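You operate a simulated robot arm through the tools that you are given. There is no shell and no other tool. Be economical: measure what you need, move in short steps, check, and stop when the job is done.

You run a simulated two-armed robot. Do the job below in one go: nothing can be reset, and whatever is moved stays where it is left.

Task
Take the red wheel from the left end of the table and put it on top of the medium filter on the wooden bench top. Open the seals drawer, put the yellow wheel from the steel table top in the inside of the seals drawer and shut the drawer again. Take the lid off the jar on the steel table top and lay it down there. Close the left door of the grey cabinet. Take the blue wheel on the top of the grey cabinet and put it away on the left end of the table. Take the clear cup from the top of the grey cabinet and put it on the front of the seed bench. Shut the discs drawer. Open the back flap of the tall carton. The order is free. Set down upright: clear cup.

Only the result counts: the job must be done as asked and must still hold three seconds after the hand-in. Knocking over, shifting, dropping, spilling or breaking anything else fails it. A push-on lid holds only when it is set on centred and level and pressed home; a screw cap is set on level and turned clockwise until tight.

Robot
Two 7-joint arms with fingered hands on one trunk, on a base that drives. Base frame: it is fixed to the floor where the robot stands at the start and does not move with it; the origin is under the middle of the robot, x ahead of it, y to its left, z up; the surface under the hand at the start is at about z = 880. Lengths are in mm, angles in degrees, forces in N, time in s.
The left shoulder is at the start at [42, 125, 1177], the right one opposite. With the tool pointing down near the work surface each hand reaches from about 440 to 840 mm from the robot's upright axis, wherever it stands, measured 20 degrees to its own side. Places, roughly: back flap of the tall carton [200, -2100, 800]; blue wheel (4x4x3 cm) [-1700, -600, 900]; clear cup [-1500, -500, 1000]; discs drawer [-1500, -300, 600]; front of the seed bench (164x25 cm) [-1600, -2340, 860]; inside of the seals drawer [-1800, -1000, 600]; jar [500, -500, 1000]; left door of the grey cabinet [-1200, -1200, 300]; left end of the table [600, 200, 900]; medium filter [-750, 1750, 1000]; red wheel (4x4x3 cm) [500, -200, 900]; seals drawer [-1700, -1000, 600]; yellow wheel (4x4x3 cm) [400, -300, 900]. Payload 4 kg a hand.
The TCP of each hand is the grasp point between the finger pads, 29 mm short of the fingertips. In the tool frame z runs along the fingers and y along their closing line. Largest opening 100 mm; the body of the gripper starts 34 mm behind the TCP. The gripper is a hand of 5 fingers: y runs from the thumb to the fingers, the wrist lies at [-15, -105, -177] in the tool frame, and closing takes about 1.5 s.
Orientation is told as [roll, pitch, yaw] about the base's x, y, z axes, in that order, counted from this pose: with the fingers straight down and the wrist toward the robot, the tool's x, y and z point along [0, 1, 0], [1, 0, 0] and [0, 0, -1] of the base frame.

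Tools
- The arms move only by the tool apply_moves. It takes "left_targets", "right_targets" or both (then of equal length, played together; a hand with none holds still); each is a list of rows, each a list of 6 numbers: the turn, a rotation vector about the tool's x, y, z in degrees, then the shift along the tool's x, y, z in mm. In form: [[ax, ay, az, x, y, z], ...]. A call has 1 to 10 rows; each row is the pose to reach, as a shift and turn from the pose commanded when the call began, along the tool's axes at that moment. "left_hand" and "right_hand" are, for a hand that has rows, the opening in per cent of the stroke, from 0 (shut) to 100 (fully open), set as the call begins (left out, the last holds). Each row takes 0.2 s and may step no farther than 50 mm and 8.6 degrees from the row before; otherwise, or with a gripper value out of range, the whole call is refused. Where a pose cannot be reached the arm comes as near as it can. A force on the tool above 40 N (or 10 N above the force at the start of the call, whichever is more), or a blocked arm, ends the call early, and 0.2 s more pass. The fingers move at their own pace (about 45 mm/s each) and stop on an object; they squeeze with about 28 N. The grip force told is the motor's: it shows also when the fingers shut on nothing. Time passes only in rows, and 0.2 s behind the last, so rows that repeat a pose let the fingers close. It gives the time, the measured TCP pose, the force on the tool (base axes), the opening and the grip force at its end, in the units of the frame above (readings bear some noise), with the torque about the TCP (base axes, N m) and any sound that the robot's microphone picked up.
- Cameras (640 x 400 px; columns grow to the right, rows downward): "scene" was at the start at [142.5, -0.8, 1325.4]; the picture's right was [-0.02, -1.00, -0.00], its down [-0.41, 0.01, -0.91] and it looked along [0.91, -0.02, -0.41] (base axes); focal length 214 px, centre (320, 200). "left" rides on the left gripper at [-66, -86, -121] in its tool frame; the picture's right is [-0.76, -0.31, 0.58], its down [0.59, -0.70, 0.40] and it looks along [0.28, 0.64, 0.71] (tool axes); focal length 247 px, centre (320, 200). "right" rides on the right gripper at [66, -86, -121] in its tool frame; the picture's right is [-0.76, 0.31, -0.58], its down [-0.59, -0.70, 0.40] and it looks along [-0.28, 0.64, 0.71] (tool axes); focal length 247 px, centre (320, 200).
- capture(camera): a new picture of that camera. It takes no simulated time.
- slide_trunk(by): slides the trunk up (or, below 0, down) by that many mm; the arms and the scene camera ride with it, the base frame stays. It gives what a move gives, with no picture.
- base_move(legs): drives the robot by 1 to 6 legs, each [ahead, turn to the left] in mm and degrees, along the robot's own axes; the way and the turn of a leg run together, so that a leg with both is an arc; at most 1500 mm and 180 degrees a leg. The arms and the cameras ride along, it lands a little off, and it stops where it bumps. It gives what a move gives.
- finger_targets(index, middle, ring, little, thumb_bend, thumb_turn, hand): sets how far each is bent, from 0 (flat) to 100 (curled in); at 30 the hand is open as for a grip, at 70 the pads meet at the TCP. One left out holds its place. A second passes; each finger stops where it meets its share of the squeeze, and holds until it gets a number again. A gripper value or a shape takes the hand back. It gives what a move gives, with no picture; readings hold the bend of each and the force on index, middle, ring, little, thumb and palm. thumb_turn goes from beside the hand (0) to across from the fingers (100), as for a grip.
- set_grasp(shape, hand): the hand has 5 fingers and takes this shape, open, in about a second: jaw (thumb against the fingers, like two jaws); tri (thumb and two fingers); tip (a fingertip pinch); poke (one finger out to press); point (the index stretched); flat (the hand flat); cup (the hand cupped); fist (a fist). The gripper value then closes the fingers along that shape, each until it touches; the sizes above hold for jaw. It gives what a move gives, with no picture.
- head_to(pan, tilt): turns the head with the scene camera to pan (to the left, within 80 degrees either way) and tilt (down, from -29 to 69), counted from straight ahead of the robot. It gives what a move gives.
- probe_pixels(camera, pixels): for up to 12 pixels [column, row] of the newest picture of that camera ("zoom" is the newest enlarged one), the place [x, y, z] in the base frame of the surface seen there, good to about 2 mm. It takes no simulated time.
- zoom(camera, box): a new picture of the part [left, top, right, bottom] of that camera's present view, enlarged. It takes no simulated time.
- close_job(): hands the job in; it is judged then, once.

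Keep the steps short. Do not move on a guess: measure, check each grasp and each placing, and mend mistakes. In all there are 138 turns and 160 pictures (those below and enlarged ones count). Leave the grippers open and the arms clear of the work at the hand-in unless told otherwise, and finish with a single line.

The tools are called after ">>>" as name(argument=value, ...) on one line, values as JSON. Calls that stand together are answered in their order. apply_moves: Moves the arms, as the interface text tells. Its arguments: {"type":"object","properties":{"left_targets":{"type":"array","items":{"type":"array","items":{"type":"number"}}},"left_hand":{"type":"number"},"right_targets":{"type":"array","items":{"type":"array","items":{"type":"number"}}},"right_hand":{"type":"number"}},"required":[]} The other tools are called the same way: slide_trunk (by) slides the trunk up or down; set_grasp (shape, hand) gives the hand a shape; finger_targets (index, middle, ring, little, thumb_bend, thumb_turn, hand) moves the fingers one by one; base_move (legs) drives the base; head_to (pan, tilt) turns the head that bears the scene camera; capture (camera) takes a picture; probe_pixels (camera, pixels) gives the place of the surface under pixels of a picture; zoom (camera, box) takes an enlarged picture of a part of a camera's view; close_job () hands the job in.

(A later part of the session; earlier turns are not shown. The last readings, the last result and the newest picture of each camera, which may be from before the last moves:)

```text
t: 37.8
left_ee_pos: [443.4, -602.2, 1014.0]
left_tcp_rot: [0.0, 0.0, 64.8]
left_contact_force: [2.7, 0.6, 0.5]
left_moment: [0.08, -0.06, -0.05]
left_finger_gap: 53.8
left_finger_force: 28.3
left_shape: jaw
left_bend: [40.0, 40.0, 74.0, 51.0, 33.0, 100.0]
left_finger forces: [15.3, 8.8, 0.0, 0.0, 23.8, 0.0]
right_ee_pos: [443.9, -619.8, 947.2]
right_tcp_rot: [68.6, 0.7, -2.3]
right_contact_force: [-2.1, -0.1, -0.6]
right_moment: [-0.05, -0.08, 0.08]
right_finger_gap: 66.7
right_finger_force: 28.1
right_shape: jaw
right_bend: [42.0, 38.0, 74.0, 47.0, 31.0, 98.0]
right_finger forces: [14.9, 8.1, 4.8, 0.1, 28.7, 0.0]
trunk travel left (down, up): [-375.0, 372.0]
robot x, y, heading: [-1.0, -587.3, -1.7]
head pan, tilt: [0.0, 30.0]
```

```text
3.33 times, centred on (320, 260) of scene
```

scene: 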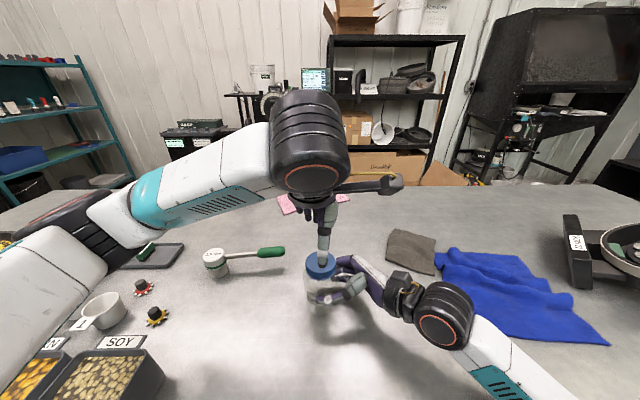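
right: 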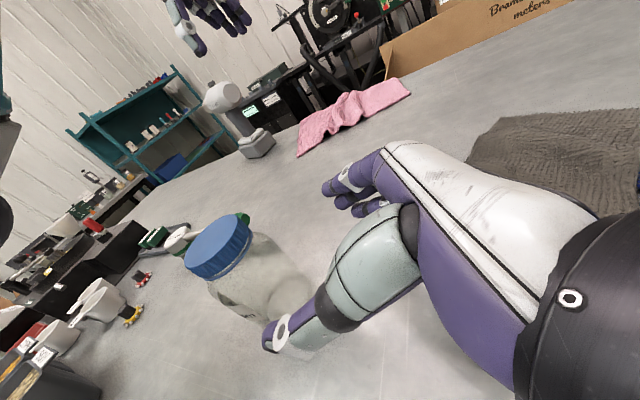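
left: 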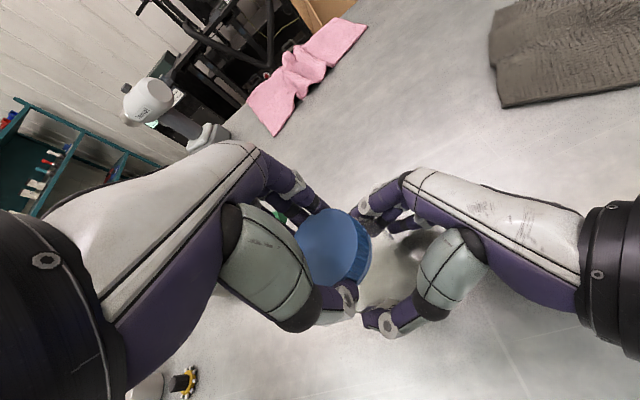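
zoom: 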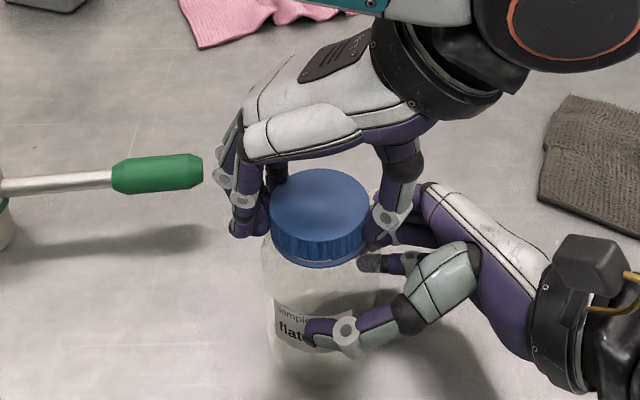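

About 104° done so far. I run three more turn-and-regrip cycles and then look again.

>>> apply_moves(left_targets=[[0, 0, 0, 0, 0, 0], [0, 0, 0, 0, 0, 0], [0, 0, 0, 0, 0, 0], [0, 0, 8, 0, 0, 0], [0, 0, 16, 0, 0, 0], [0, 0, 24, 0, 0, 0], [0, 0, 32, 0, 0, 0], [0, 0, 40, 0, 0, 0], [0, 0, 48, 0, 0, 0], [0, 0, 56, 0, 0, 0]], left_hand=80)

>>> apply_moves(left_targets=[[0, 0, 0, 0, 0, 0], [0, 0, 0, 0, 0, 0], [0, 0, 0, 0, 0, 0], [0, 0, 0, 0, 0, 0], [0, 0, 0, 0, 0, 0], [0, 0, 0, 0, 0, 0]], left_hand=0)

>>> apply_moves(left_targets=[[0, 0, -8, 0, 0, 0], [0, 0, -16, 0, 0, 0], [0, 0, -24, 0, 0, 0], [0, 0, -32, 0, 0, 0], [0, 0, -40, 0, 0, 0], [0, 0, -48, 0, 0, 0], [0, 0, -56, 0, 0, 0]])

>>> apply_moves(left_targets=[[0, 0, 0, 0, 0, 0], [0, 0, 0, 0, 0, 0], [0, 0, 0, 0, 0, 0], [0, 0, 8, 0, 0, 0], [0, 0, 16, 0, 0, 0], [0, 0, 24, 0, 0, 0], [0, 0, 32, 0, 0, 0], [0, 0, 40, 0, 0, 0], [0, 0, 48, 0, 0, 0], [0, 0, 56, 0, 0, 0]], left_hand=80)

>>> apply_moves(left_targets=[[0, 0, 0, 0, 0, 0], [0, 0, 0, 0, 0, 0], [0, 0, 0, 0, 0, 0], [0, 0, 0, 0, 0, 0], [0, 0, 0, 0, 0, 0], [0, 0, 0, 0, 0, 0]], left_hand=0)

>>> apply_moves(left_targets=[[0, 0, -8, 0, 0, 0], [0, 0, -16, 0, 0, 0], [0, 0, -24, 0, 0, 0], [0, 0, -32, 0, 0, 0], [0, 0, -40, 0, 0, 0], [0, 0, -48, 0, 0, 0], [0, 0, -56, 0, 0, 0]])

>>> zoom(camera="scene", box=[240, 200, 400, 320])

```text
t: 40.0
left_ee_pos: [443.5, -603.4, 1015.6]
left_tcp_rot: [0.0, 0.1, 8.6]
left_contact_force: [0.3, -0.3, -0.3]
left_moment: [0.01, 0.0, 0.02]
left_finger_gap: 79.8
left_finger_force: 0.0
left_shape: jaw
left_bend: [38.0, 33.0, 25.0, 37.0, 30.0, 99.0]
left_finger forces: [0.0, 0.0, 0.1, 0.0, 0.0, 0.0]
right_ee_pos: [442.8, -619.8, 947.9]
right_tcp_rot: [68.6, 0.8, -2.2]
right_contact_force: [0.5, 0.6, -0.1]
right_moment: [-0.02, -0.01, 0.01]
right_finger_gap: 66.7
right_finger_force: 28.0
right_shape: jaw
right_bend: [42.0, 38.0, 74.0, 47.0, 31.0, 98.0]
right_finger forces: [16.2, 8.3, 4.2, 0.1, 27.7, 0.0]
trunk travel left (down, up): [-375.0, 372.0]
robot x, y, heading: [-6.2, -593.2, -1.4]
head pan, tilt: [0.0, 30.0]
```

```text
t: 41.4
left_ee_pos: [444.3, -602.0, 1014.5]
left_tcp_rot: [0.0, 0.0, 8.7]
left_contact_force: [-3.4, 0.0, 0.1]
left_moment: [-0.09, 0.22, -0.05]
left_finger_gap: 52.6
left_finger_force: 28.0
left_shape: jaw
left_bend: [41.0, 41.0, 75.0, 52.0, 32.0, 100.0]
left_finger forces: [13.4, 7.3, 0.0, 0.0, 24.8, 0.0]
right_ee_pos: [443.8, -619.0, 947.2]
right_tcp_rot: [68.6, 0.8, -2.3]
right_contact_force: [4.3, 0.0, -1.6]
right_moment: [0.03, 0.06, -0.1]
right_finger_gap: 66.6
right_finger_force: 28.0
right_shape: jaw
right_bend: [41.0, 38.0, 74.0, 47.0, 31.0, 98.0]
right_finger forces: [18.0, 8.4, 4.0, 0.0, 25.7, 0.0]
trunk travel left (down, up): [-375.0, 372.0]
robot x, y, heading: [-1.5, -587.1, -1.6]
head pan, tilt: [0.0, 30.0]
```

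```text
t: 43.0
left_ee_pos: [444.1, -602.2, 1014.9]
left_tcp_rot: [0.1, 0.1, 65.0]
left_contact_force: [1.8, 1.7, 1.1]
left_moment: [0.15, -0.07, -0.08]
left_finger_gap: 53.4
left_finger_force: 28.2
left_shape: jaw
left_bend: [40.0, 41.0, 75.0, 52.0, 33.0, 100.0]
left_finger forces: [16.3, 9.3, 0.2, 0.1, 23.7, 0.0]
right_ee_pos: [442.6, -620.0, 947.3]
right_tcp_rot: [68.6, 0.7, -2.2]
right_contact_force: [-2.4, -2.0, 1.6]
right_moment: [-0.05, -0.09, 0.08]
right_finger_gap: 66.6
right_finger_force: 28.0
right_shape: jaw
right_bend: [42.0, 38.0, 74.0, 47.0, 31.0, 99.0]
right_finger forces: [15.1, 8.3, 4.6, 0.1, 29.2, 0.0]
trunk travel left (down, up): [-375.0, 372.0]
robot x, y, heading: [-0.8, -589.6, -1.4]
head pan, tilt: [0.0, 30.0]
```

```text
t: 45.2
left_ee_pos: [443.5, -602.9, 1015.5]
left_tcp_rot: [0.0, 0.0, 8.6]
left_contact_force: [0.2, -0.2, -0.3]
left_moment: [-0.02, 0.01, 0.0]
left_finger_gap: 79.5
left_finger_force: 0.2
left_shape: jaw
left_bend: [38.0, 33.0, 25.0, 37.0, 30.0, 99.0]
left_finger forces: [0.0, 0.0, 0.0, 0.0, 0.1, 0.0]
right_ee_pos: [443.1, -619.9, 947.7]
right_tcp_rot: [68.6, 0.9, -2.2]
right_contact_force: [-0.7, 0.4, -1.1]
right_moment: [0.03, 0.01, -0.04]
right_finger_gap: 66.6
right_finger_force: 28.1
right_shape: jaw
right_bend: [42.0, 38.0, 74.0, 47.0, 31.0, 98.0]
right_finger forces: [16.4, 8.3, 4.0, 0.0, 27.6, 0.0]
trunk travel left (down, up): [-375.0, 372.0]
robot x, y, heading: [-0.8, -588.1, -1.2]
head pan, tilt: [0.0, 30.0]
```

```text
t: 46.6
left_ee_pos: [444.0, -604.2, 1014.8]
left_tcp_rot: [-0.1, -0.1, 8.8]
left_contact_force: [-3.7, -0.2, 0.1]
left_moment: [-0.04, 0.22, 0.01]
left_finger_gap: 52.3
left_finger_force: 27.9
left_shape: jaw
left_bend: [41.0, 42.0, 75.0, 52.0, 32.0, 100.0]
left_finger forces: [13.6, 7.3, 0.1, 0.0, 24.4, 0.0]
right_ee_pos: [442.1, -620.5, 947.2]
right_tcp_rot: [68.5, 0.8, -2.2]
right_contact_force: [3.6, 0.9, -0.8]
right_moment: [-0.03, 0.05, -0.04]
right_finger_gap: 66.9
right_finger_force: 28.7
right_shape: jaw
right_bend: [42.0, 38.0, 74.0, 47.0, 31.0, 98.0]
right_finger forces: [18.0, 8.3, 3.7, 0.0, 25.5, 0.0]
trunk travel left (down, up): [-375.0, 372.0]
robot x, y, heading: [-2.7, -590.8, -1.5]
head pan, tilt: [0.0, 30.0]
```

```text
t: 48.2
left_ee_pos: [444.4, -602.6, 1015.3]
left_tcp_rot: [-0.1, -0.1, 65.0]
left_contact_force: [2.6, 1.0, -1.3]
left_moment: [0.13, -0.07, -0.05]
left_finger_gap: 52.9
left_finger_force: 28.2
left_shape: jaw
left_bend: [40.0, 41.0, 75.0, 52.0, 33.0, 100.0]
left_finger forces: [16.6, 9.1, 0.2, 0.0, 23.6, 0.1]
right_ee_pos: [443.3, -619.1, 947.4]
right_tcp_rot: [68.5, 0.7, -2.2]
right_contact_force: [-3.0, -0.7, 1.7]
right_moment: [0.0, -0.15, 0.11]
right_finger_gap: 66.6
right_finger_force: 28.1
right_shape: jaw
right_bend: [42.0, 38.0, 74.0, 47.0, 31.0, 99.0]
right_finger forces: [14.8, 8.0, 4.5, 0.1, 29.5, 0.0]
trunk travel left (down, up): [-375.0, 372.0]
robot x, y, heading: [-6.1, -588.5, -1.3]
head pan, tilt: [0.0, 30.0]
```

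```text
3.33 times, centred on (320, 260) of scene
```

zoom: 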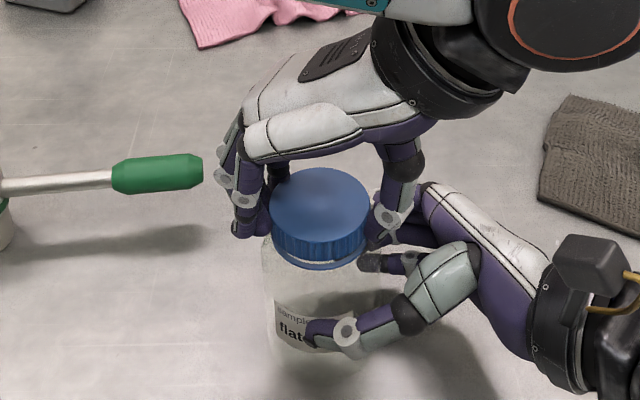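

The gap between lid and ring grew, so it is unscrewing (about 216°). I run two more cycles and then test lifting gently.

>>> apply_moves(left_targets=[[0, 0, 0, 0, 0, 0], [0, 0, 0, 0, 0, 0], [0, 0, 0, 0, 0, 0], [0, 0, 8, 0, 0, 0], [0, 0, 16, 0, 0, 0], [0, 0, 24, 0, 0, 0], [0, 0, 32, 0, 0, 0], [0, 0, 40, 0, 0, 0], [0, 0, 48, 0, 0, 0], [0, 0, 56, 0, 0, -1]], left_hand=80)

>>> apply_moves(left_targets=[[0, 0, 0, 0, 0, 0], [0, 0, 0, 0, 0, 0], [0, 0, 0, 0, 0, 0], [0, 0, 0, 0, 0, 0], [0, 0, 0, 0, 0, 0], [0, 0, 0, 0, 0, 0]], left_hand=0)

>>> apply_moves(left_targets=[[0, 0, -8, 0, 0, 0], [0, 0, -16, 0, 0, 0], [0, 0, -24, 0, 0, 0], [0, 0, -32, 0, 0, 0], [0, 0, -40, 0, 0, 0], [0, 0, -48, 0, 0, 0], [0, 0, -56, 0, 0, 0]])

>>> apply_moves(left_targets=[[0, 0, 0, 0, 0, 0], [0, 0, 0, 0, 0, 0], [0, 0, 0, 0, 0, 0], [0, 0, 8, 0, 0, 0], [0, 0, 16, 0, 0, 0], [0, 0, 24, 0, 0, 0], [0, 0, 32, 0, 0, 0], [0, 0, 40, 0, 0, 0], [0, 0, 48, 0, 0, 0], [0, 0, 56, 0, 0, -1]], left_hand=80)

>>> apply_moves(left_targets=[[0, 0, 0, 0, 0, 0], [0, 0, 0, 0, 0, 0], [0, 0, 0, 0, 0, 0], [0, 0, 0, 0, 0, 0], [0, 0, 0, 0, 0, 0], [0, 0, 0, 0, 0, 0]], left_hand=0)

>>> apply_moves(left_targets=[[0, 0, -8, 0, 0, 0], [0, 0, -16, 0, 0, 0], [0, 0, -24, 0, 0, 0], [0, 0, -32, 0, 0, 0], [0, 0, -40, 0, 0, 0], [0, 0, -48, 0, 0, 0], [0, 0, -56, 0, 0, 0]])

>>> apply_moves(left_targets=[[0, 0, 0, 0, 0, -2], [0, 0, 0, 0, 0, -4], [0, 0, 0, 0, 0, -5]])

>>> zoom(camera="scene", box=[240, 200, 400, 320])

```text
t: 50.4
left_ee_pos: [443.2, -602.3, 1016.3]
left_tcp_rot: [0.0, -0.1, 8.6]
left_contact_force: [-0.7, -0.5, 0.5]
left_moment: [0.01, -0.01, -0.02]
left_finger_gap: 79.8
left_finger_force: 0.0
left_shape: jaw
left_bend: [38.0, 33.0, 25.0, 37.0, 30.0, 99.0]
left_finger forces: [0.0, 0.0, 0.0, 0.0, 0.0, 0.0]
right_ee_pos: [443.1, -620.3, 947.6]
right_tcp_rot: [68.6, 0.8, -2.2]
right_contact_force: [0.0, -0.1, -1.2]
right_moment: [-0.01, -0.02, -0.01]
right_finger_gap: 66.7
right_finger_force: 28.0
right_shape: jaw
right_bend: [42.0, 38.0, 74.0, 47.0, 31.0, 99.0]
right_finger forces: [16.9, 8.0, 3.8, 0.0, 27.4, 0.0]
trunk travel left (down, up): [-375.0, 372.0]
robot x, y, heading: [-2.1, -587.8, -1.2]
head pan, tilt: [0.0, 30.0]
```

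```text
t: 51.8
left_ee_pos: [444.3, -603.3, 1016.3]
left_tcp_rot: [0.0, 0.0, 8.6]
left_contact_force: [-3.3, -1.3, 0.2]
left_moment: [-0.01, 0.16, 0.01]
left_finger_gap: 52.9
left_finger_force: 28.2
left_shape: jaw
left_bend: [41.0, 42.0, 75.0, 52.0, 32.0, 100.0]
left_finger forces: [13.6, 7.5, 0.1, 0.0, 23.9, 0.0]
right_ee_pos: [442.6, -620.4, 947.5]
right_tcp_rot: [68.5, 0.8, -2.2]
right_contact_force: [3.6, 0.8, -0.4]
right_moment: [-0.03, 0.03, -0.07]
right_finger_gap: 66.7
right_finger_force: 27.9
right_shape: jaw
right_bend: [42.0, 38.0, 74.0, 47.0, 31.0, 98.0]
right_finger forces: [17.9, 8.3, 3.9, 0.1, 25.4, 0.1]
trunk travel left (down, up): [-375.0, 372.0]
robot x, y, heading: [-0.2, -589.8, -1.4]
head pan, tilt: [0.0, 30.0]
```

```text
t: 53.4
left_ee_pos: [443.1, -602.1, 1016.2]
left_tcp_rot: [0.0, 0.1, 65.0]
left_contact_force: [2.9, -0.5, 1.1]
left_moment: [-0.01, -0.05, -0.01]
left_finger_gap: 52.8
left_finger_force: 28.1
left_shape: jaw
left_bend: [41.0, 41.0, 75.0, 52.0, 33.0, 100.0]
left_finger forces: [15.7, 8.7, 0.3, 0.0, 23.6, 0.0]
right_ee_pos: [442.4, -618.6, 946.8]
right_tcp_rot: [68.5, 0.8, -2.2]
right_contact_force: [-3.0, 1.5, 0.7]
right_moment: [0.0, -0.16, 0.1]
right_finger_gap: 66.6
right_finger_force: 28.2
right_shape: jaw
right_bend: [42.0, 38.0, 73.0, 47.0, 31.0, 99.0]
right_finger forces: [14.9, 8.2, 4.2, 0.0, 29.0, 0.1]
trunk travel left (down, up): [-375.0, 372.0]
robot x, y, heading: [-4.4, -588.0, -1.3]
head pan, tilt: [0.0, 30.0]
```

```text
t: 55.6
left_ee_pos: [443.1, -603.1, 1018.4]
left_tcp_rot: [0.0, 0.0, 8.6]
left_contact_force: [-0.4, 0.1, -0.2]
left_moment: [-0.05, -0.02, -0.02]
left_finger_gap: 79.7
left_finger_force: 0.1
left_shape: jaw
left_bend: [38.0, 33.0, 25.0, 37.0, 30.0, 99.0]
left_finger forces: [0.0, 0.1, 0.0, 0.0, 0.0, 0.1]
right_ee_pos: [443.4, -620.4, 948.0]
right_tcp_rot: [68.6, 0.9, -2.2]
right_contact_force: [0.0, -1.4, -0.3]
right_moment: [-0.01, 0.0, 0.01]
right_finger_gap: 66.4
right_finger_force: 28.5
right_shape: jaw
right_bend: [42.0, 38.0, 74.0, 47.0, 31.0, 99.0]
right_finger forces: [16.7, 8.1, 3.7, 0.0, 27.4, 0.1]
trunk travel left (down, up): [-375.0, 372.0]
robot x, y, heading: [-1.8, -587.9, -1.3]
head pan, tilt: [0.0, 30.0]
```

```text
t: 57.0
left_ee_pos: [443.6, -602.5, 1016.7]
left_tcp_rot: [0.0, 0.0, 8.7]
left_contact_force: [-3.6, -1.0, 2.1]
left_moment: [-0.07, 0.13, -0.01]
left_finger_gap: 54.1
left_finger_force: 28.2
left_shape: jaw
left_bend: [40.0, 40.0, 74.0, 52.0, 33.0, 100.0]
left_finger forces: [13.6, 7.6, 0.1, 0.0, 23.4, 0.0]
right_ee_pos: [442.7, -619.6, 947.6]
right_tcp_rot: [68.6, 0.8, -2.3]
right_contact_force: [3.5, 1.4, -0.7]
right_moment: [-0.02, 0.05, -0.07]
right_finger_gap: 66.6
right_finger_force: 28.1
right_shape: jaw
right_bend: [42.0, 38.0, 74.0, 47.0, 31.0, 98.0]
right_finger forces: [17.7, 8.1, 3.8, 0.1, 25.3, 0.1]
trunk travel left (down, up): [-375.0, 372.0]
robot x, y, heading: [-6.2, -587.8, -1.3]
head pan, tilt: [0.0, 30.0]
```

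```text
t: 58.6
left_ee_pos: [443.6, -602.3, 1017.3]
left_tcp_rot: [-0.1, 0.0, 64.9]
left_contact_force: [0.2, 0.3, 0.5]
left_moment: [-0.02, -0.04, 0.01]
left_finger_gap: 53.7
left_finger_force: 28.1
left_shape: jaw
left_bend: [40.0, 40.0, 74.0, 52.0, 33.0, 100.0]
left_finger forces: [15.2, 8.7, 0.2, 0.0, 23.0, 0.0]
right_ee_pos: [442.5, -619.4, 947.0]
right_tcp_rot: [68.7, 0.8, -2.2]
right_contact_force: [-1.3, 1.0, -0.6]
right_moment: [-0.05, -0.09, 0.03]
right_finger_gap: 66.6
right_finger_force: 28.1
right_shape: jaw
right_bend: [42.0, 38.0, 74.0, 47.0, 31.0, 98.0]
right_finger forces: [15.4, 7.6, 4.3, 0.0, 27.4, 0.0]
trunk travel left (down, up): [-375.0, 372.0]
robot x, y, heading: [-2.2, -591.2, -1.2]
head pan, tilt: [0.0, 30.0]
```

```text
t: 59.4
left_ee_pos: [444.3, -602.2, 1022.3]
left_tcp_rot: [-0.1, 0.0, 64.8]
left_contact_force: [2.0, -0.4, -1.7]
left_moment: [-0.01, -0.02, 0.01]
left_finger_gap: 53.6
left_finger_force: 28.5
left_shape: jaw
left_bend: [40.0, 40.0, 74.0, 52.0, 33.0, 100.0]
left_finger forces: [15.8, 8.7, 0.1, 0.0, 22.9, 0.0]
right_ee_pos: [441.8, -620.3, 946.7]
right_tcp_rot: [68.6, 0.9, -2.2]
right_contact_force: [-0.9, 0.4, 1.1]
right_moment: [-0.01, -0.11, 0.03]
right_finger_gap: 66.6
right_finger_force: 28.6
right_shape: jaw
right_bend: [42.0, 38.0, 74.0, 47.0, 31.0, 98.0]
right_finger forces: [15.1, 7.8, 4.1, 0.0, 27.7, 0.0]
trunk travel left (down, up): [-375.0, 372.0]
robot x, y, heading: [-2.3, -589.4, -1.4]
head pan, tilt: [0.0, 30.0]
```

```text
3.33 times, centred on (320, 260) of scene
```

zoom: 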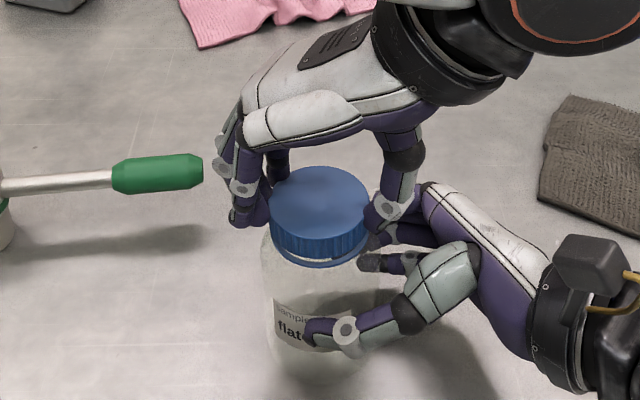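

The lid is free now (only 1.7 N). I lift it clear by 80 mm and carry it to an empty spot at (610,-640), staying at height first.

>>> apply_moves(left_targets=[[0, 0, 0, 0, 0, -25], [0, 0, 0, 0, 0, -50], [0, 0, 0, 0, 0, -80], [0, 0, 0, -42, 9, -80], [0, 0, 0, -84, 18, -80], [0, 0, 0, -126, 27, -80], [0, 0, 0, -166, 36, -80], [0, 0, 0, -166, 36, -35], [0, 0, 0, -166, 36, 10], [0, 0, 0, -166, 36, 55]])

>>> capture(camera="scene")

>>> capture(camera="left")

```text
t: 61.6
left_ee_pos: [610.4, -641.5, 964.3]
left_tcp_rot: [0.0, 0.0, 64.8]
left_contact_force: [-0.2, 0.6, -0.1]
left_moment: [0.01, 0.01, -0.02]
left_finger_gap: 53.9
left_finger_force: 28.1
left_shape: jaw
left_bend: [40.0, 40.0, 74.0, 52.0, 33.0, 100.0]
left_finger forces: [15.5, 8.1, 0.1, 0.0, 22.7, 0.0]
right_ee_pos: [442.7, -620.2, 947.2]
right_tcp_rot: [68.5, 0.8, -2.2]
right_contact_force: [0.1, 0.3, -0.5]
right_moment: [-0.03, 0.02, -0.01]
right_finger_gap: 66.4
right_finger_force: 27.6
right_shape: jaw
right_bend: [42.0, 38.0, 74.0, 47.0, 31.0, 98.0]
right_finger forces: [16.3, 7.7, 3.8, 0.1, 26.7, 0.0]
trunk travel left (down, up): [-375.0, 372.0]
robot x, y, heading: [-4.7, -590.3, -1.4]
head pan, tilt: [0.0, 30.0]
```

```text
129 pictures are left
```

scene: 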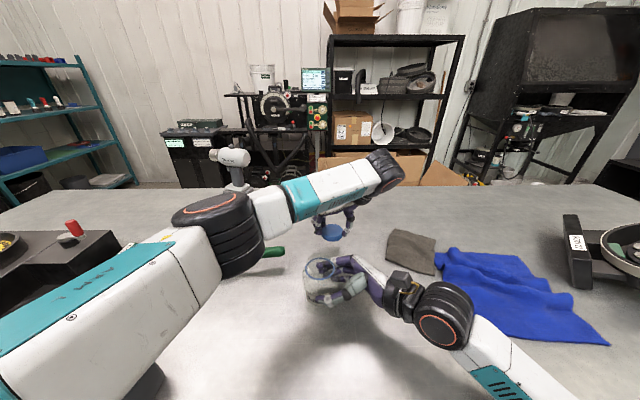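

```text
128 pictures are left
```

left: 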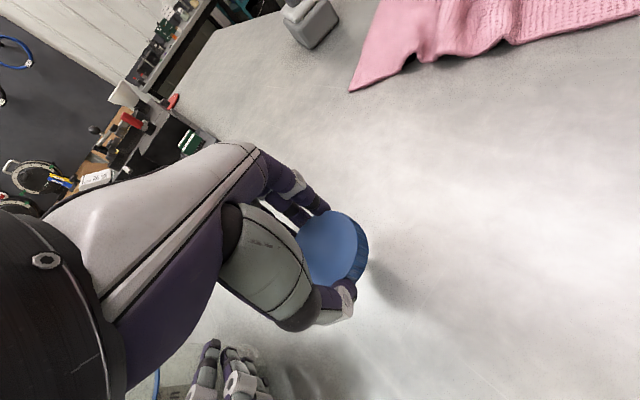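

The lid is off and the area below is empty. I lower it to the table in small steps.

>>> apply_moves(left_targets=[[0, 0, 0, 0, 0, 25], [0, 0, 0, 0, 0, 40], [0, 0, 0, 0, 0, 45], [0, 0, 0, 0, 0, 48], [0, 0, 0, 0, 0, 50]])

>>> zoom(camera="scene", box=[270, 170, 390, 260])

```text
t: 62.8
left_ee_pos: [609.3, -639.3, 918.1]
left_tcp_rot: [0.0, 0.0, 64.6]
left_contact_force: [0.4, -1.3, -0.4]
left_moment: [-0.01, -0.02, 0.01]
left_finger_gap: 53.7
left_finger_force: 27.9
left_shape: jaw
left_bend: [40.0, 40.0, 74.0, 52.0, 33.0, 100.0]
left_finger forces: [15.5, 8.0, 0.1, 0.0, 22.8, 0.0]
right_ee_pos: [442.9, -619.4, 947.2]
right_tcp_rot: [68.6, 0.8, -2.2]
right_contact_force: [1.0, -0.4, -0.6]
right_moment: [0.02, -0.01, 0.0]
right_finger_gap: 66.3
right_finger_force: 28.4
right_shape: jaw
right_bend: [42.0, 38.0, 74.0, 47.0, 31.0, 98.0]
right_finger forces: [16.3, 7.7, 3.8, 0.0, 26.7, 0.0]
trunk travel left (down, up): [-375.0, 372.0]
robot x, y, heading: [-5.6, -588.5, -1.4]
head pan, tilt: [0.0, 30.0]
```

```text
4.44 times, centred on (330, 215) of scene
```

zoom: 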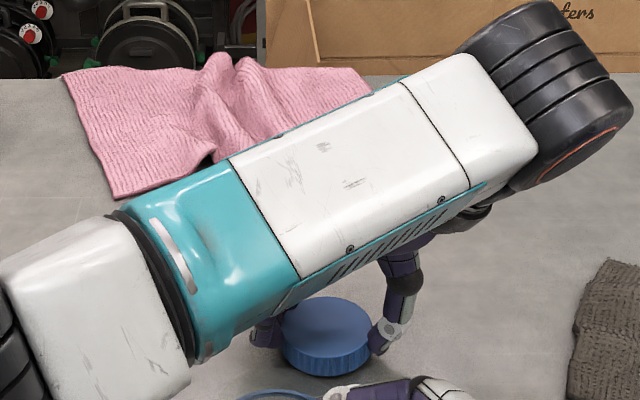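

I check the lid's top height: if it rests, the top should be about z 904.

>>> probe_pixels(camera="zoom", pixels=[[328, 318], [320, 370], [410, 380], [350, 305]])

>>> apply_moves(left_targets=[[0, 0, 0, 0, 0, 2], [0, 0, 0, 0, 0, 4], [0, 0, 0, 0, 0, 4]])

>>> zoom(camera="scene", box=[270, 170, 390, 260])

>>> probe_pixels(camera="zoom", pixels=[[328, 318], [320, 370], [410, 380], [350, 305]])

```text
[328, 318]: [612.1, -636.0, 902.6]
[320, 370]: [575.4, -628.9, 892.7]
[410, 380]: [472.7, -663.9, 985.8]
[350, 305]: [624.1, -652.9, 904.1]
```

```text
t: 63.6
left_ee_pos: [610.0, -640.7, 914.5]
left_tcp_rot: [0.1, 0.0, 64.7]
left_contact_force: [0.6, -0.3, 2.9]
left_moment: [0.04, -0.05, 0.01]
left_finger_gap: 53.7
left_finger_force: 28.0
left_shape: jaw
left_bend: [40.0, 40.0, 74.0, 52.0, 33.0, 100.0]
left_finger forces: [15.6, 7.6, 0.0, 0.1, 22.7, 0.1]
right_ee_pos: [442.3, -620.0, 947.2]
right_tcp_rot: [68.5, 0.8, -2.1]
right_contact_force: [0.5, 0.2, -0.5]
right_moment: [-0.01, -0.02, 0.02]
right_finger_gap: 66.6
right_finger_force: 28.3
right_shape: jaw
right_bend: [42.0, 38.0, 74.0, 47.0, 31.0, 98.0]
right_finger forces: [16.2, 7.7, 3.8, 0.1, 26.7, 0.0]
trunk travel left (down, up): [-375.0, 372.0]
robot x, y, heading: [-0.8, -590.5, -1.6]
head pan, tilt: [0.0, 30.0]
```

```text
4.44 times, centred on (330, 215) of scene
```

zoom: 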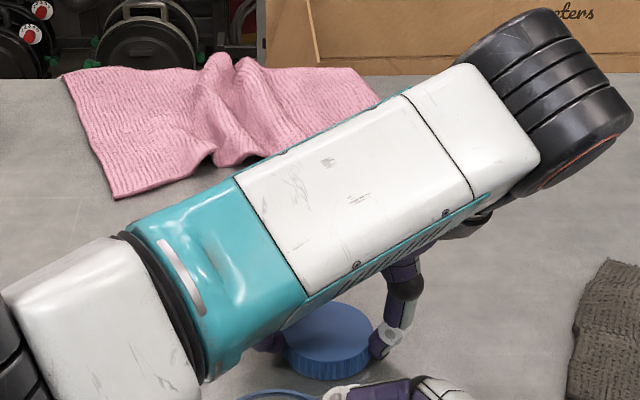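

```text
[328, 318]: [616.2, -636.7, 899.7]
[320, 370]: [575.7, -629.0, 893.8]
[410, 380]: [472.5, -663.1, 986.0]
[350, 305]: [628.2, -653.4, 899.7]
```

It touches down (2.9 N). I open both hands, lift the left straight up and slide the right back out along its fingers.

>>> apply_moves(left_targets=[[0, 0, 0, 0, 0, 0], [0, 0, 0, 0, 0, 0], [0, 0, 0, 0, 0, 0], [0, 0, 0, 0, 0, 0], [0, 0, 0, 0, 0, 0], [0, 0, 0, 0, 0, -20], [0, 0, 0, 0, 0, -50], [0, 0, 0, 0, 0, -90], [0, 0, 0, 0, 0, -130], [0, 0, 0, 0, 0, -170]], left_hand=100, right_targets=[[0, 0, 0, 0, 0, 0], [0, 0, 0, 0, 0, 0], [0, 0, 0, 0, 0, 0], [0, 0, 0, 0, 0, 0], [0, 0, 0, 0, 0, 0], [0, 0, 0, 0, 0, -20], [0, 0, 0, 0, 0, -45], [0, 0, 0, 0, 0, -70], [0, 0, 0, 0, 0, -95], [0, 0, 0, 0, 0, -120]], right_hand=100)

>>> capture(camera="scene")

```text
t: 65.8
left_ee_pos: [605.9, -640.2, 1086.0]
left_tcp_rot: [0.1, 0.0, 64.7]
left_contact_force: [-0.1, -0.2, 0.1]
left_moment: [0.0, -0.01, 0.02]
left_finger_gap: 99.6
left_finger_force: 0.0
left_shape: jaw
left_bend: [30.0, 30.0, 30.0, 30.0, 30.0, 98.0]
left_finger forces: [0.0, 0.1, 0.1, 0.0, 0.0, 0.0]
right_ee_pos: [438.2, -732.6, 989.6]
right_tcp_rot: [68.6, 0.8, -2.2]
right_contact_force: [0.2, 0.6, -0.4]
right_moment: [-0.01, -0.02, 0.0]
right_finger_gap: 99.7
right_finger_force: 0.0
right_shape: jaw
right_bend: [30.0, 30.0, 30.0, 30.0, 30.0, 98.0]
right_finger forces: [0.1, 0.1, 0.1, 0.0, 0.1, 0.0]
trunk travel left (down, up): [-375.0, 372.0]
robot x, y, heading: [-1.3, -587.9, -1.4]
head pan, tilt: [0.0, 30.0]
```

```text
125 pictures are left
```

scene: 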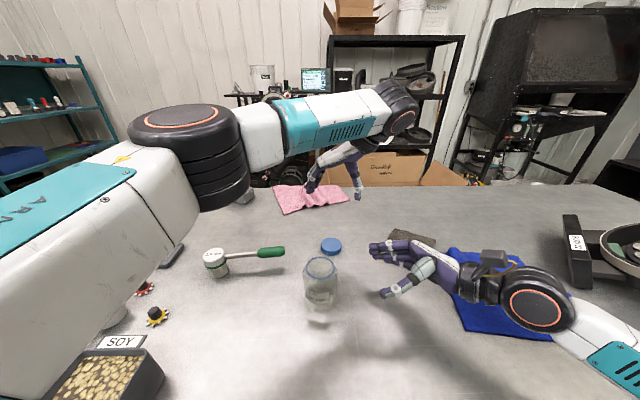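

The lid lies at (612,-638) and the jar stands in place. I bring both arms to a compact pose, fingers down, then drive to stand before the wheels at about (-80,-248).

>>> apply_moves(left_targets=[[0, 0, 8.25, 22, 9, -27], [0, 0, 16.5, 44, 18, -54], [0, 0, 24.75, 66, 28, -80], [0, 0, 33, 88, 37, -107], [0, 0, 41.2, 110, 46, -134], [0, 0, 49.5, 130, 56, -160], [0, 0, 57.8, 151, 65, -187], [0, 0, 66, 173, 74, -214]], right_targets=[[0, -8.57, 0, 20, -1, -22], [0, -17.15, 0, 39, -2, -44], [0, -25.7, 0, 59, -3, -66], [0, -34.3, 0, 78, -4, -88], [0, -42.9, 0, 98, -5, -110], [0, -51.4, 0, 117, -6, -132], [0, -60, 0, 137, -7, -154], [0, -68.6, 0, 156, -8, -176]])

>>> base_move(legs=[[-80, 0], [0, 91.4], [340, 0], [0, -90]])

>>> capture(camera="scene")

>>> set_grasp(hand="left", shape="tip")

>>> capture(camera="left")

```text
t: 67.6
left_ee_pos: [483.3, -498.8, 1297.3]
left_tcp_rot: [0.0, -0.1, -1.5]
left_contact_force: [-0.8, 0.7, -0.3]
left_moment: [0.0, 0.0, 0.03]
left_finger_gap: 100.0
left_finger_force: 0.1
left_shape: jaw
left_bend: [30.0, 30.0, 30.0, 30.0, 30.0, 98.0]
left_finger forces: [0.0, 0.0, 0.0, 0.0, 0.0, 0.0]
right_ee_pos: [427.7, -837.7, 1201.7]
right_tcp_rot: [-0.3, 0.7, -2.3]
right_contact_force: [-0.2, 0.6, -0.5]
right_moment: [-0.01, 0.0, -0.01]
right_finger_gap: 100.0
right_finger_force: 0.1
right_shape: jaw
right_bend: [30.0, 30.0, 30.0, 30.0, 30.0, 98.0]
right_finger forces: [0.0, 0.1, 0.1, 0.0, 0.0, 0.1]
trunk travel left (down, up): [-375.0, 372.0]
robot x, y, heading: [-3.0, -588.5, -1.3]
head pan, tilt: [0.0, 30.0]
```

```text
t: 78.5
left_ee_pos: [392.3, -142.1, 1296.7]
left_tcp_rot: [0.0, 0.0, 0.4]
left_contact_force: [-0.3, -0.3, -0.8]
left_moment: [0.01, -0.01, 0.0]
left_finger_gap: 99.8
left_finger_force: 0.1
left_shape: jaw
left_bend: [30.0, 30.0, 30.0, 30.0, 30.0, 98.0]
left_finger forces: [0.0, 0.0, 0.0, 0.1, 0.0, 0.1]
right_ee_pos: [346.3, -480.9, 1200.9]
right_tcp_rot: [0.0, 0.9, -0.6]
right_contact_force: [-0.3, 0.8, -0.2]
right_moment: [-0.03, -0.06, 0.01]
right_finger_gap: 99.8
right_finger_force: 0.2
right_shape: jaw
right_bend: [30.0, 30.0, 30.0, 30.0, 30.0, 98.0]
right_finger forces: [0.0, 0.0, 0.1, 0.0, 0.0, 0.0]
trunk travel left (down, up): [-375.0, 372.0]
robot x, y, heading: [-93.3, -246.6, 0.4]
head pan, tilt: [0.0, 30.0]
```

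```text
124 pictures are left
```

scene: 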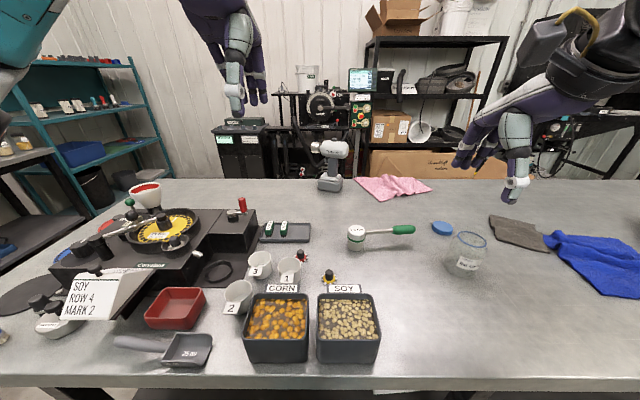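

```text
t: 79.5
left_ee_pos: [391.9, -140.8, 1297.6]
left_tcp_rot: [0.0, 0.0, 0.5]
left_contact_force: [-0.1, -0.1, -0.4]
left_moment: [0.03, 0.0, 0.01]
left_finger_gap: 99.8
left_finger_force: 0.1
left_shape: tip
left_bend: [30.0, 98.0, 99.0, 99.0, 30.0, 98.0]
left_finger forces: [0.0, 0.0, 0.0, 0.0, 0.0, 0.0]
right_ee_pos: [346.8, -481.7, 1200.8]
right_tcp_rot: [0.0, 0.7, -0.7]
right_contact_force: [0.2, 0.1, 1.2]
right_moment: [-0.01, -0.02, -0.02]
right_finger_gap: 99.7
right_finger_force: 0.0
right_shape: jaw
right_bend: [30.0, 30.0, 30.0, 30.0, 30.0, 98.0]
right_finger forces: [0.0, 0.0, 0.0, 0.0, 0.0, 0.0]
trunk travel left (down, up): [-375.0, 372.0]
robot x, y, heading: [-90.7, -240.9, 0.4]
head pan, tilt: [0.0, 30.0]
```

```text
123 pictures are left
```

left: 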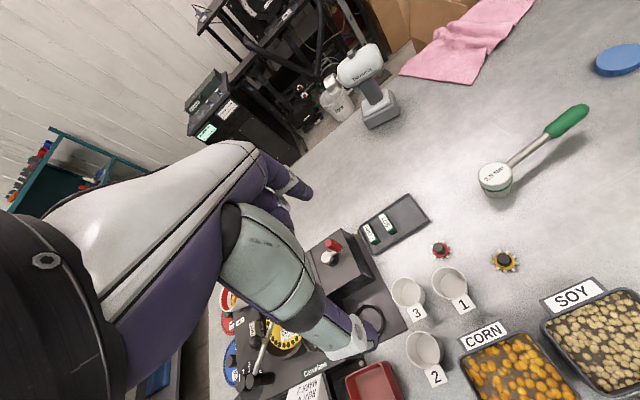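

Tip leaves only one finger; three-point will hold the knob steadier. I set "tri" on both hands and measure the wheels at (302,256) and (329,277).

>>> set_grasp(hand="left", shape="tri")

>>> set_grasp(hand="right", shape="tri")

>>> zoom(camera="scene", box=[265, 235, 361, 295])

>>> capture(camera="left")

```text
t: 80.3
left_ee_pos: [391.8, -141.8, 1296.6]
left_tcp_rot: [0.0, 0.1, 0.4]
left_contact_force: [-0.3, 0.2, -0.4]
left_moment: [-0.01, 0.0, -0.03]
left_finger_gap: 99.9
left_finger_force: 0.1
left_shape: tri
left_bend: [30.0, 30.0, 99.0, 99.0, 30.0, 98.0]
left_finger forces: [0.0, 0.1, 0.0, 0.0, 0.0, 0.0]
right_ee_pos: [347.4, -480.3, 1200.1]
right_tcp_rot: [0.0, 0.9, -0.6]
right_contact_force: [0.1, 0.2, 1.0]
right_moment: [-0.02, 0.01, 0.03]
right_finger_gap: 100.0
right_finger_force: 0.1
right_shape: jaw
right_bend: [30.0, 30.0, 30.0, 30.0, 30.0, 98.0]
right_finger forces: [0.1, 0.0, 0.0, 0.0, 0.0, 0.0]
trunk travel left (down, up): [-375.0, 372.0]
robot x, y, heading: [-95.4, -245.2, 0.1]
head pan, tilt: [0.0, 30.0]
```

```text
t: 81.2
left_ee_pos: [391.7, -142.2, 1296.8]
left_tcp_rot: [0.0, 0.0, 0.3]
left_contact_force: [0.3, -0.3, -0.9]
left_moment: [0.01, 0.01, 0.0]
left_finger_gap: 99.9
left_finger_force: 0.0
left_shape: tri
left_bend: [30.0, 30.0, 99.0, 99.0, 30.0, 98.0]
left_finger forces: [0.0, 0.0, 0.0, 0.0, 0.0, 0.1]
right_ee_pos: [346.4, -481.5, 1200.6]
right_tcp_rot: [0.1, 0.9, -0.5]
right_contact_force: [0.6, 0.2, -0.8]
right_moment: [0.01, 0.01, -0.03]
right_finger_gap: 99.9
right_finger_force: 0.1
right_shape: tri
right_bend: [30.0, 30.0, 99.0, 99.0, 30.0, 98.0]
right_finger forces: [0.1, 0.0, 0.1, 0.1, 0.0, 0.0]
trunk travel left (down, up): [-375.0, 372.0]
robot x, y, heading: [-92.8, -244.5, 0.3]
head pan, tilt: [0.0, 30.0]
```

```text
6.67 times, centred on (313, 265) of scene
```

zoom: 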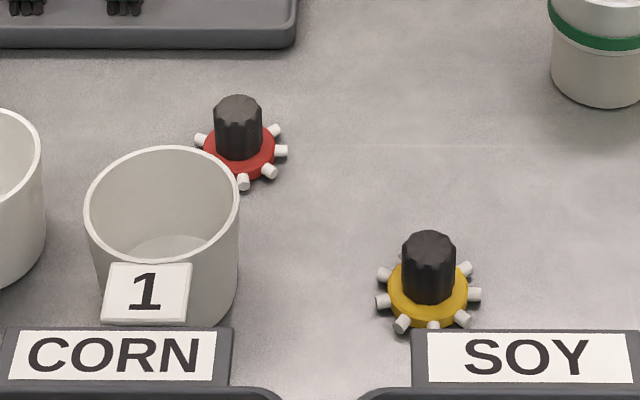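

```text
121 pictures are left
```

left: 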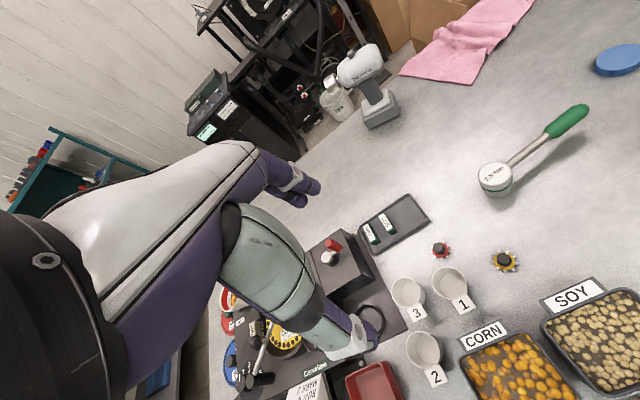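

>>> probe_pixels(camera="zoom", pixels=[[238, 103], [215, 107], [261, 107], [238, 115], [238, 150], [428, 238], [405, 245], [453, 245], [428, 255], [428, 298], [160, 152], [380, 340]])

```text
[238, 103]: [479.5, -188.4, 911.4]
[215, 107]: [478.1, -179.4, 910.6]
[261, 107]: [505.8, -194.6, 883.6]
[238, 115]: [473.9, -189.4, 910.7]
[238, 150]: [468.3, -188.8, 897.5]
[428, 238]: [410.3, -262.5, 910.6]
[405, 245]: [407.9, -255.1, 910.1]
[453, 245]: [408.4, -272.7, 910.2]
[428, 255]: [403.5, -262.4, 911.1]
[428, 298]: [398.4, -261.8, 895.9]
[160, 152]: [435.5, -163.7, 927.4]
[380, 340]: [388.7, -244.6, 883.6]
```

Red knob centre is (477.5,-188.5), yellow (407.5,-263.5), both tops at z 911; cup 1 is close to the red one, so I turn the left hand 40° and half-close it. I move above the red wheel at z≈980.

>>> apply_moves(left_targets=[[0, 0, -5, -6, 11, 40], [0, 0, -10, -12, 22, 80], [0, 0, -15, -18, 32, 120], [0, 0, -20, -24, 43, 160], [0, 0, -25, -30, 54, 200], [0, 0, -30, -36, 64, 240], [0, 0, -35, -42, 75, 280], [0, 0, -40, -46.5, 86, 317], [0, 0, -40, -46.5, 86, 317]], left_hand=50)

>>> capture(camera="left")

>>> zoom(camera="scene", box=[225, 195, 385, 295])

```text
t: 83.2
left_ee_pos: [476.9, -185.5, 980.3]
left_tcp_rot: [0.0, 0.0, 40.5]
left_contact_force: [-0.1, -0.3, 0.3]
left_moment: [0.0, 0.01, 0.01]
left_finger_gap: 50.3
left_finger_force: 0.0
left_shape: tri
left_bend: [40.0, 42.0, 99.0, 99.0, 35.0, 100.0]
left_finger forces: [0.0, 0.0, 0.0, 0.1, 0.0, 0.1]
right_ee_pos: [347.0, -481.4, 1200.6]
right_tcp_rot: [0.0, 0.8, -0.6]
right_contact_force: [0.3, 0.3, 0.4]
right_moment: [-0.01, -0.01, -0.01]
right_finger_gap: 99.8
right_finger_force: 0.2
right_shape: tri
right_bend: [30.0, 30.0, 99.0, 99.0, 30.0, 98.0]
right_finger forces: [0.1, 0.0, 0.1, 0.0, 0.0, 0.0]
trunk travel left (down, up): [-375.0, 372.0]
robot x, y, heading: [-89.1, -244.8, 0.1]
head pan, tilt: [0.0, 30.0]
```

```text
120 pictures are left
```

left: 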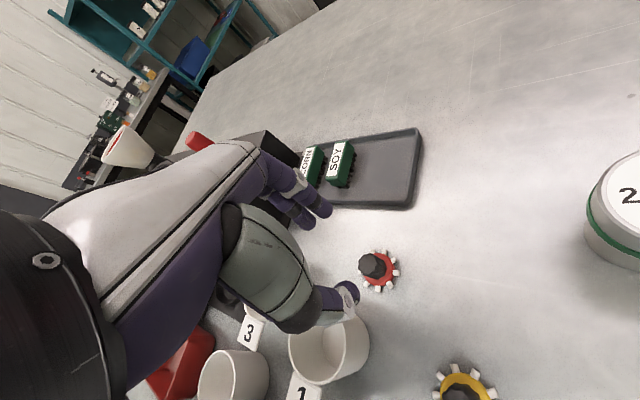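

```text
4.00 times, centred on (305, 245) of scene
```

zoom: 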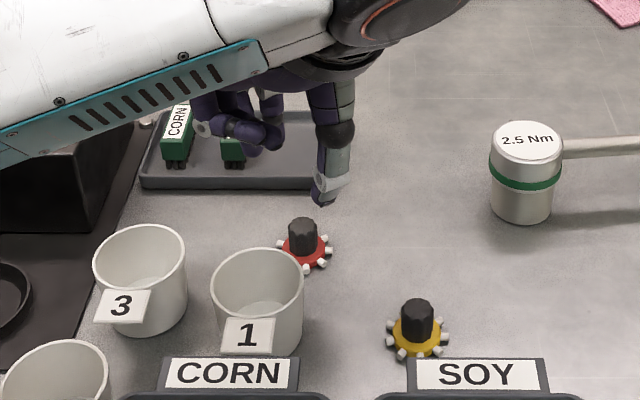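

I cross-check the red knob's place with the left camera (knob top near (372,258)).

>>> probe_pixels(camera="left", pixels=[[372, 257], [365, 260], [380, 257], [372, 270], [385, 262], [390, 270]])

>>> zoom(camera="left", box=[330, 220, 426, 310])

```text
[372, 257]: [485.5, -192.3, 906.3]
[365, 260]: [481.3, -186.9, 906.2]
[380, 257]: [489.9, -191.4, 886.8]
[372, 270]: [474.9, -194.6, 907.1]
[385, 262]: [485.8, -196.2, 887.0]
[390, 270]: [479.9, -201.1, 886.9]
```

```text
4.44 times, centred on (378, 265) of left
```

zoom: 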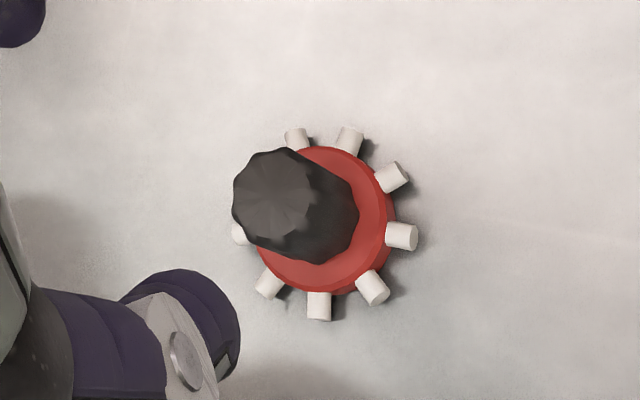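

The two views agree within 2 mm: knob at about (478.3,-189.5). I correct by 4 mm, lower to z≈926 and then close.

>>> apply_moves(left_targets=[[0, 0, 0, -4, -1.5, 0], [0, 0, 0, -4, -1.5, 25], [0, 0, 0, -4, -1.5, 45], [0, 0, 0, -4, -1.5, 54], [0, 0, 0, -4, -1.5, 54]])

>>> zoom(camera="left", box=[240, 180, 400, 280])

>>> apply_moves(left_targets=[[0, 0, 0, 0, 0, 0], [0, 0, 0, 0, 0, 0], [0, 0, 0, 0, 0, 0], [0, 0, 0, 0, 0, 0], [0, 0, 0, 0, 0, 0], [0, 0, 0, 0, 0, 0]], left_hand=0)

>>> zoom(camera="left", box=[240, 180, 400, 280])

```text
t: 84.5
left_ee_pos: [479.1, -191.2, 925.3]
left_tcp_rot: [0.1, 0.1, 40.4]
left_contact_force: [0.9, -0.6, 0.5]
left_moment: [0.02, -0.03, 0.0]
left_finger_gap: 50.3
left_finger_force: 0.1
left_shape: tri
left_bend: [40.0, 42.0, 99.0, 99.0, 35.0, 100.0]
left_finger forces: [0.0, 0.0, 0.1, 0.0, 0.1, 0.0]
right_ee_pos: [347.0, -480.8, 1199.5]
right_tcp_rot: [0.0, 0.8, -0.6]
right_contact_force: [-0.5, 0.4, 0.3]
right_moment: [0.03, -0.01, 0.03]
right_finger_gap: 99.8
right_finger_force: 0.0
right_shape: tri
right_bend: [30.0, 30.0, 99.0, 99.0, 30.0, 98.0]
right_finger forces: [0.0, 0.0, 0.1, 0.0, 0.0, 0.0]
trunk travel left (down, up): [-375.0, 372.0]
robot x, y, heading: [-97.5, -245.2, 0.3]
head pan, tilt: [0.0, 30.0]
```

```text
4.00 times, centred on (320, 230) of left
```

zoom: 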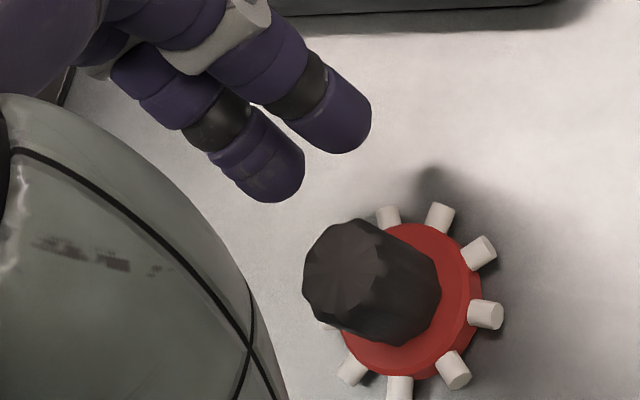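

```text
t: 85.8
left_ee_pos: [478.6, -191.2, 926.7]
left_tcp_rot: [0.0, 0.0, 40.4]
left_contact_force: [0.2, -0.1, -0.2]
left_moment: [0.02, 0.0, -0.01]
left_finger_gap: 10.5
left_finger_force: 27.6
left_shape: tri
left_bend: [66.0, 62.0, 100.0, 100.0, 72.0, 100.0]
left_finger forces: [11.4, 12.9, 0.1, 0.0, 24.9, 0.0]
right_ee_pos: [346.4, -480.4, 1200.2]
right_tcp_rot: [-0.1, 0.8, -0.6]
right_contact_force: [-0.2, -0.1, 0.5]
right_moment: [0.03, 0.01, 0.01]
right_finger_gap: 99.8
right_finger_force: 0.0
right_shape: tri
right_bend: [30.0, 30.0, 99.0, 99.0, 30.0, 98.0]
right_finger forces: [0.1, 0.0, 0.0, 0.0, 0.1, 0.1]
trunk travel left (down, up): [-375.0, 372.0]
robot x, y, heading: [-90.6, -243.7, 0.1]
head pan, tilt: [0.0, 30.0]
```

```text
4.00 times, centred on (320, 230) of left
```

zoom: 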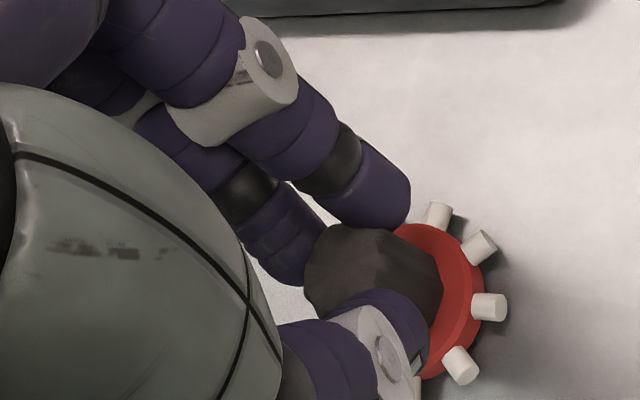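

All three fingers press on the knob. I lift, and bring the left hand up to a carry pose, then check it.

>>> apply_moves(left_targets=[[0, 0, 0, 0, 0, -20], [0, 0, 0, 0, 0, -50], [0, 0, 5, 10, 5, -90], [0, 0, 10, 25, 12, -130], [0, 0, 16, 45, 20, -160], [0, 0, 22, 65, 30, -190], [0, 0, 28, 85, 40, -220], [0, 0, 34, 105, 48, -250], [0, 0, 40, 124, 56, -273]])

>>> capture(camera="left")

>>> zoom(camera="scene", box=[225, 195, 385, 295])

```text
t: 87.8
left_ee_pos: [442.0, -59.4, 1200.9]
left_tcp_rot: [0.0, 0.0, 0.2]
left_contact_force: [-0.3, 0.0, -0.5]
left_moment: [0.04, 0.02, 0.0]
left_finger_gap: 10.5
left_finger_force: 27.7
left_shape: tri
left_bend: [66.0, 62.0, 100.0, 100.0, 72.0, 100.0]
left_finger forces: [12.1, 13.5, 0.0, 0.0, 24.9, 0.0]
right_ee_pos: [346.4, -481.4, 1200.7]
right_tcp_rot: [0.0, 0.8, -0.6]
right_contact_force: [-0.4, 0.4, -0.2]
right_moment: [-0.01, 0.0, 0.01]
right_finger_gap: 99.6
right_finger_force: 0.1
right_shape: tri
right_bend: [30.0, 30.0, 99.0, 99.0, 30.0, 98.0]
right_finger forces: [0.0, 0.0, 0.0, 0.1, 0.0, 0.0]
trunk travel left (down, up): [-375.0, 372.0]
robot x, y, heading: [-90.0, -247.3, 0.2]
head pan, tilt: [0.0, 30.0]
```

```text
115 pictures are left
```

left: 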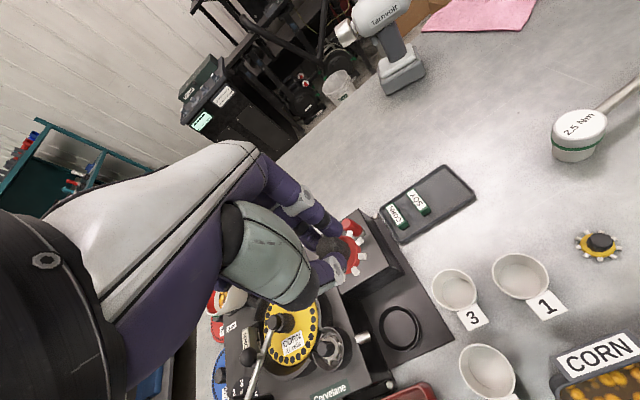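

```text
4.00 times, centred on (305, 245) of scene
```

zoom: 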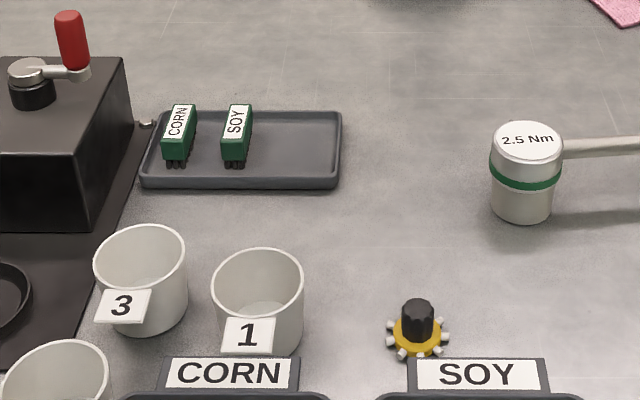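

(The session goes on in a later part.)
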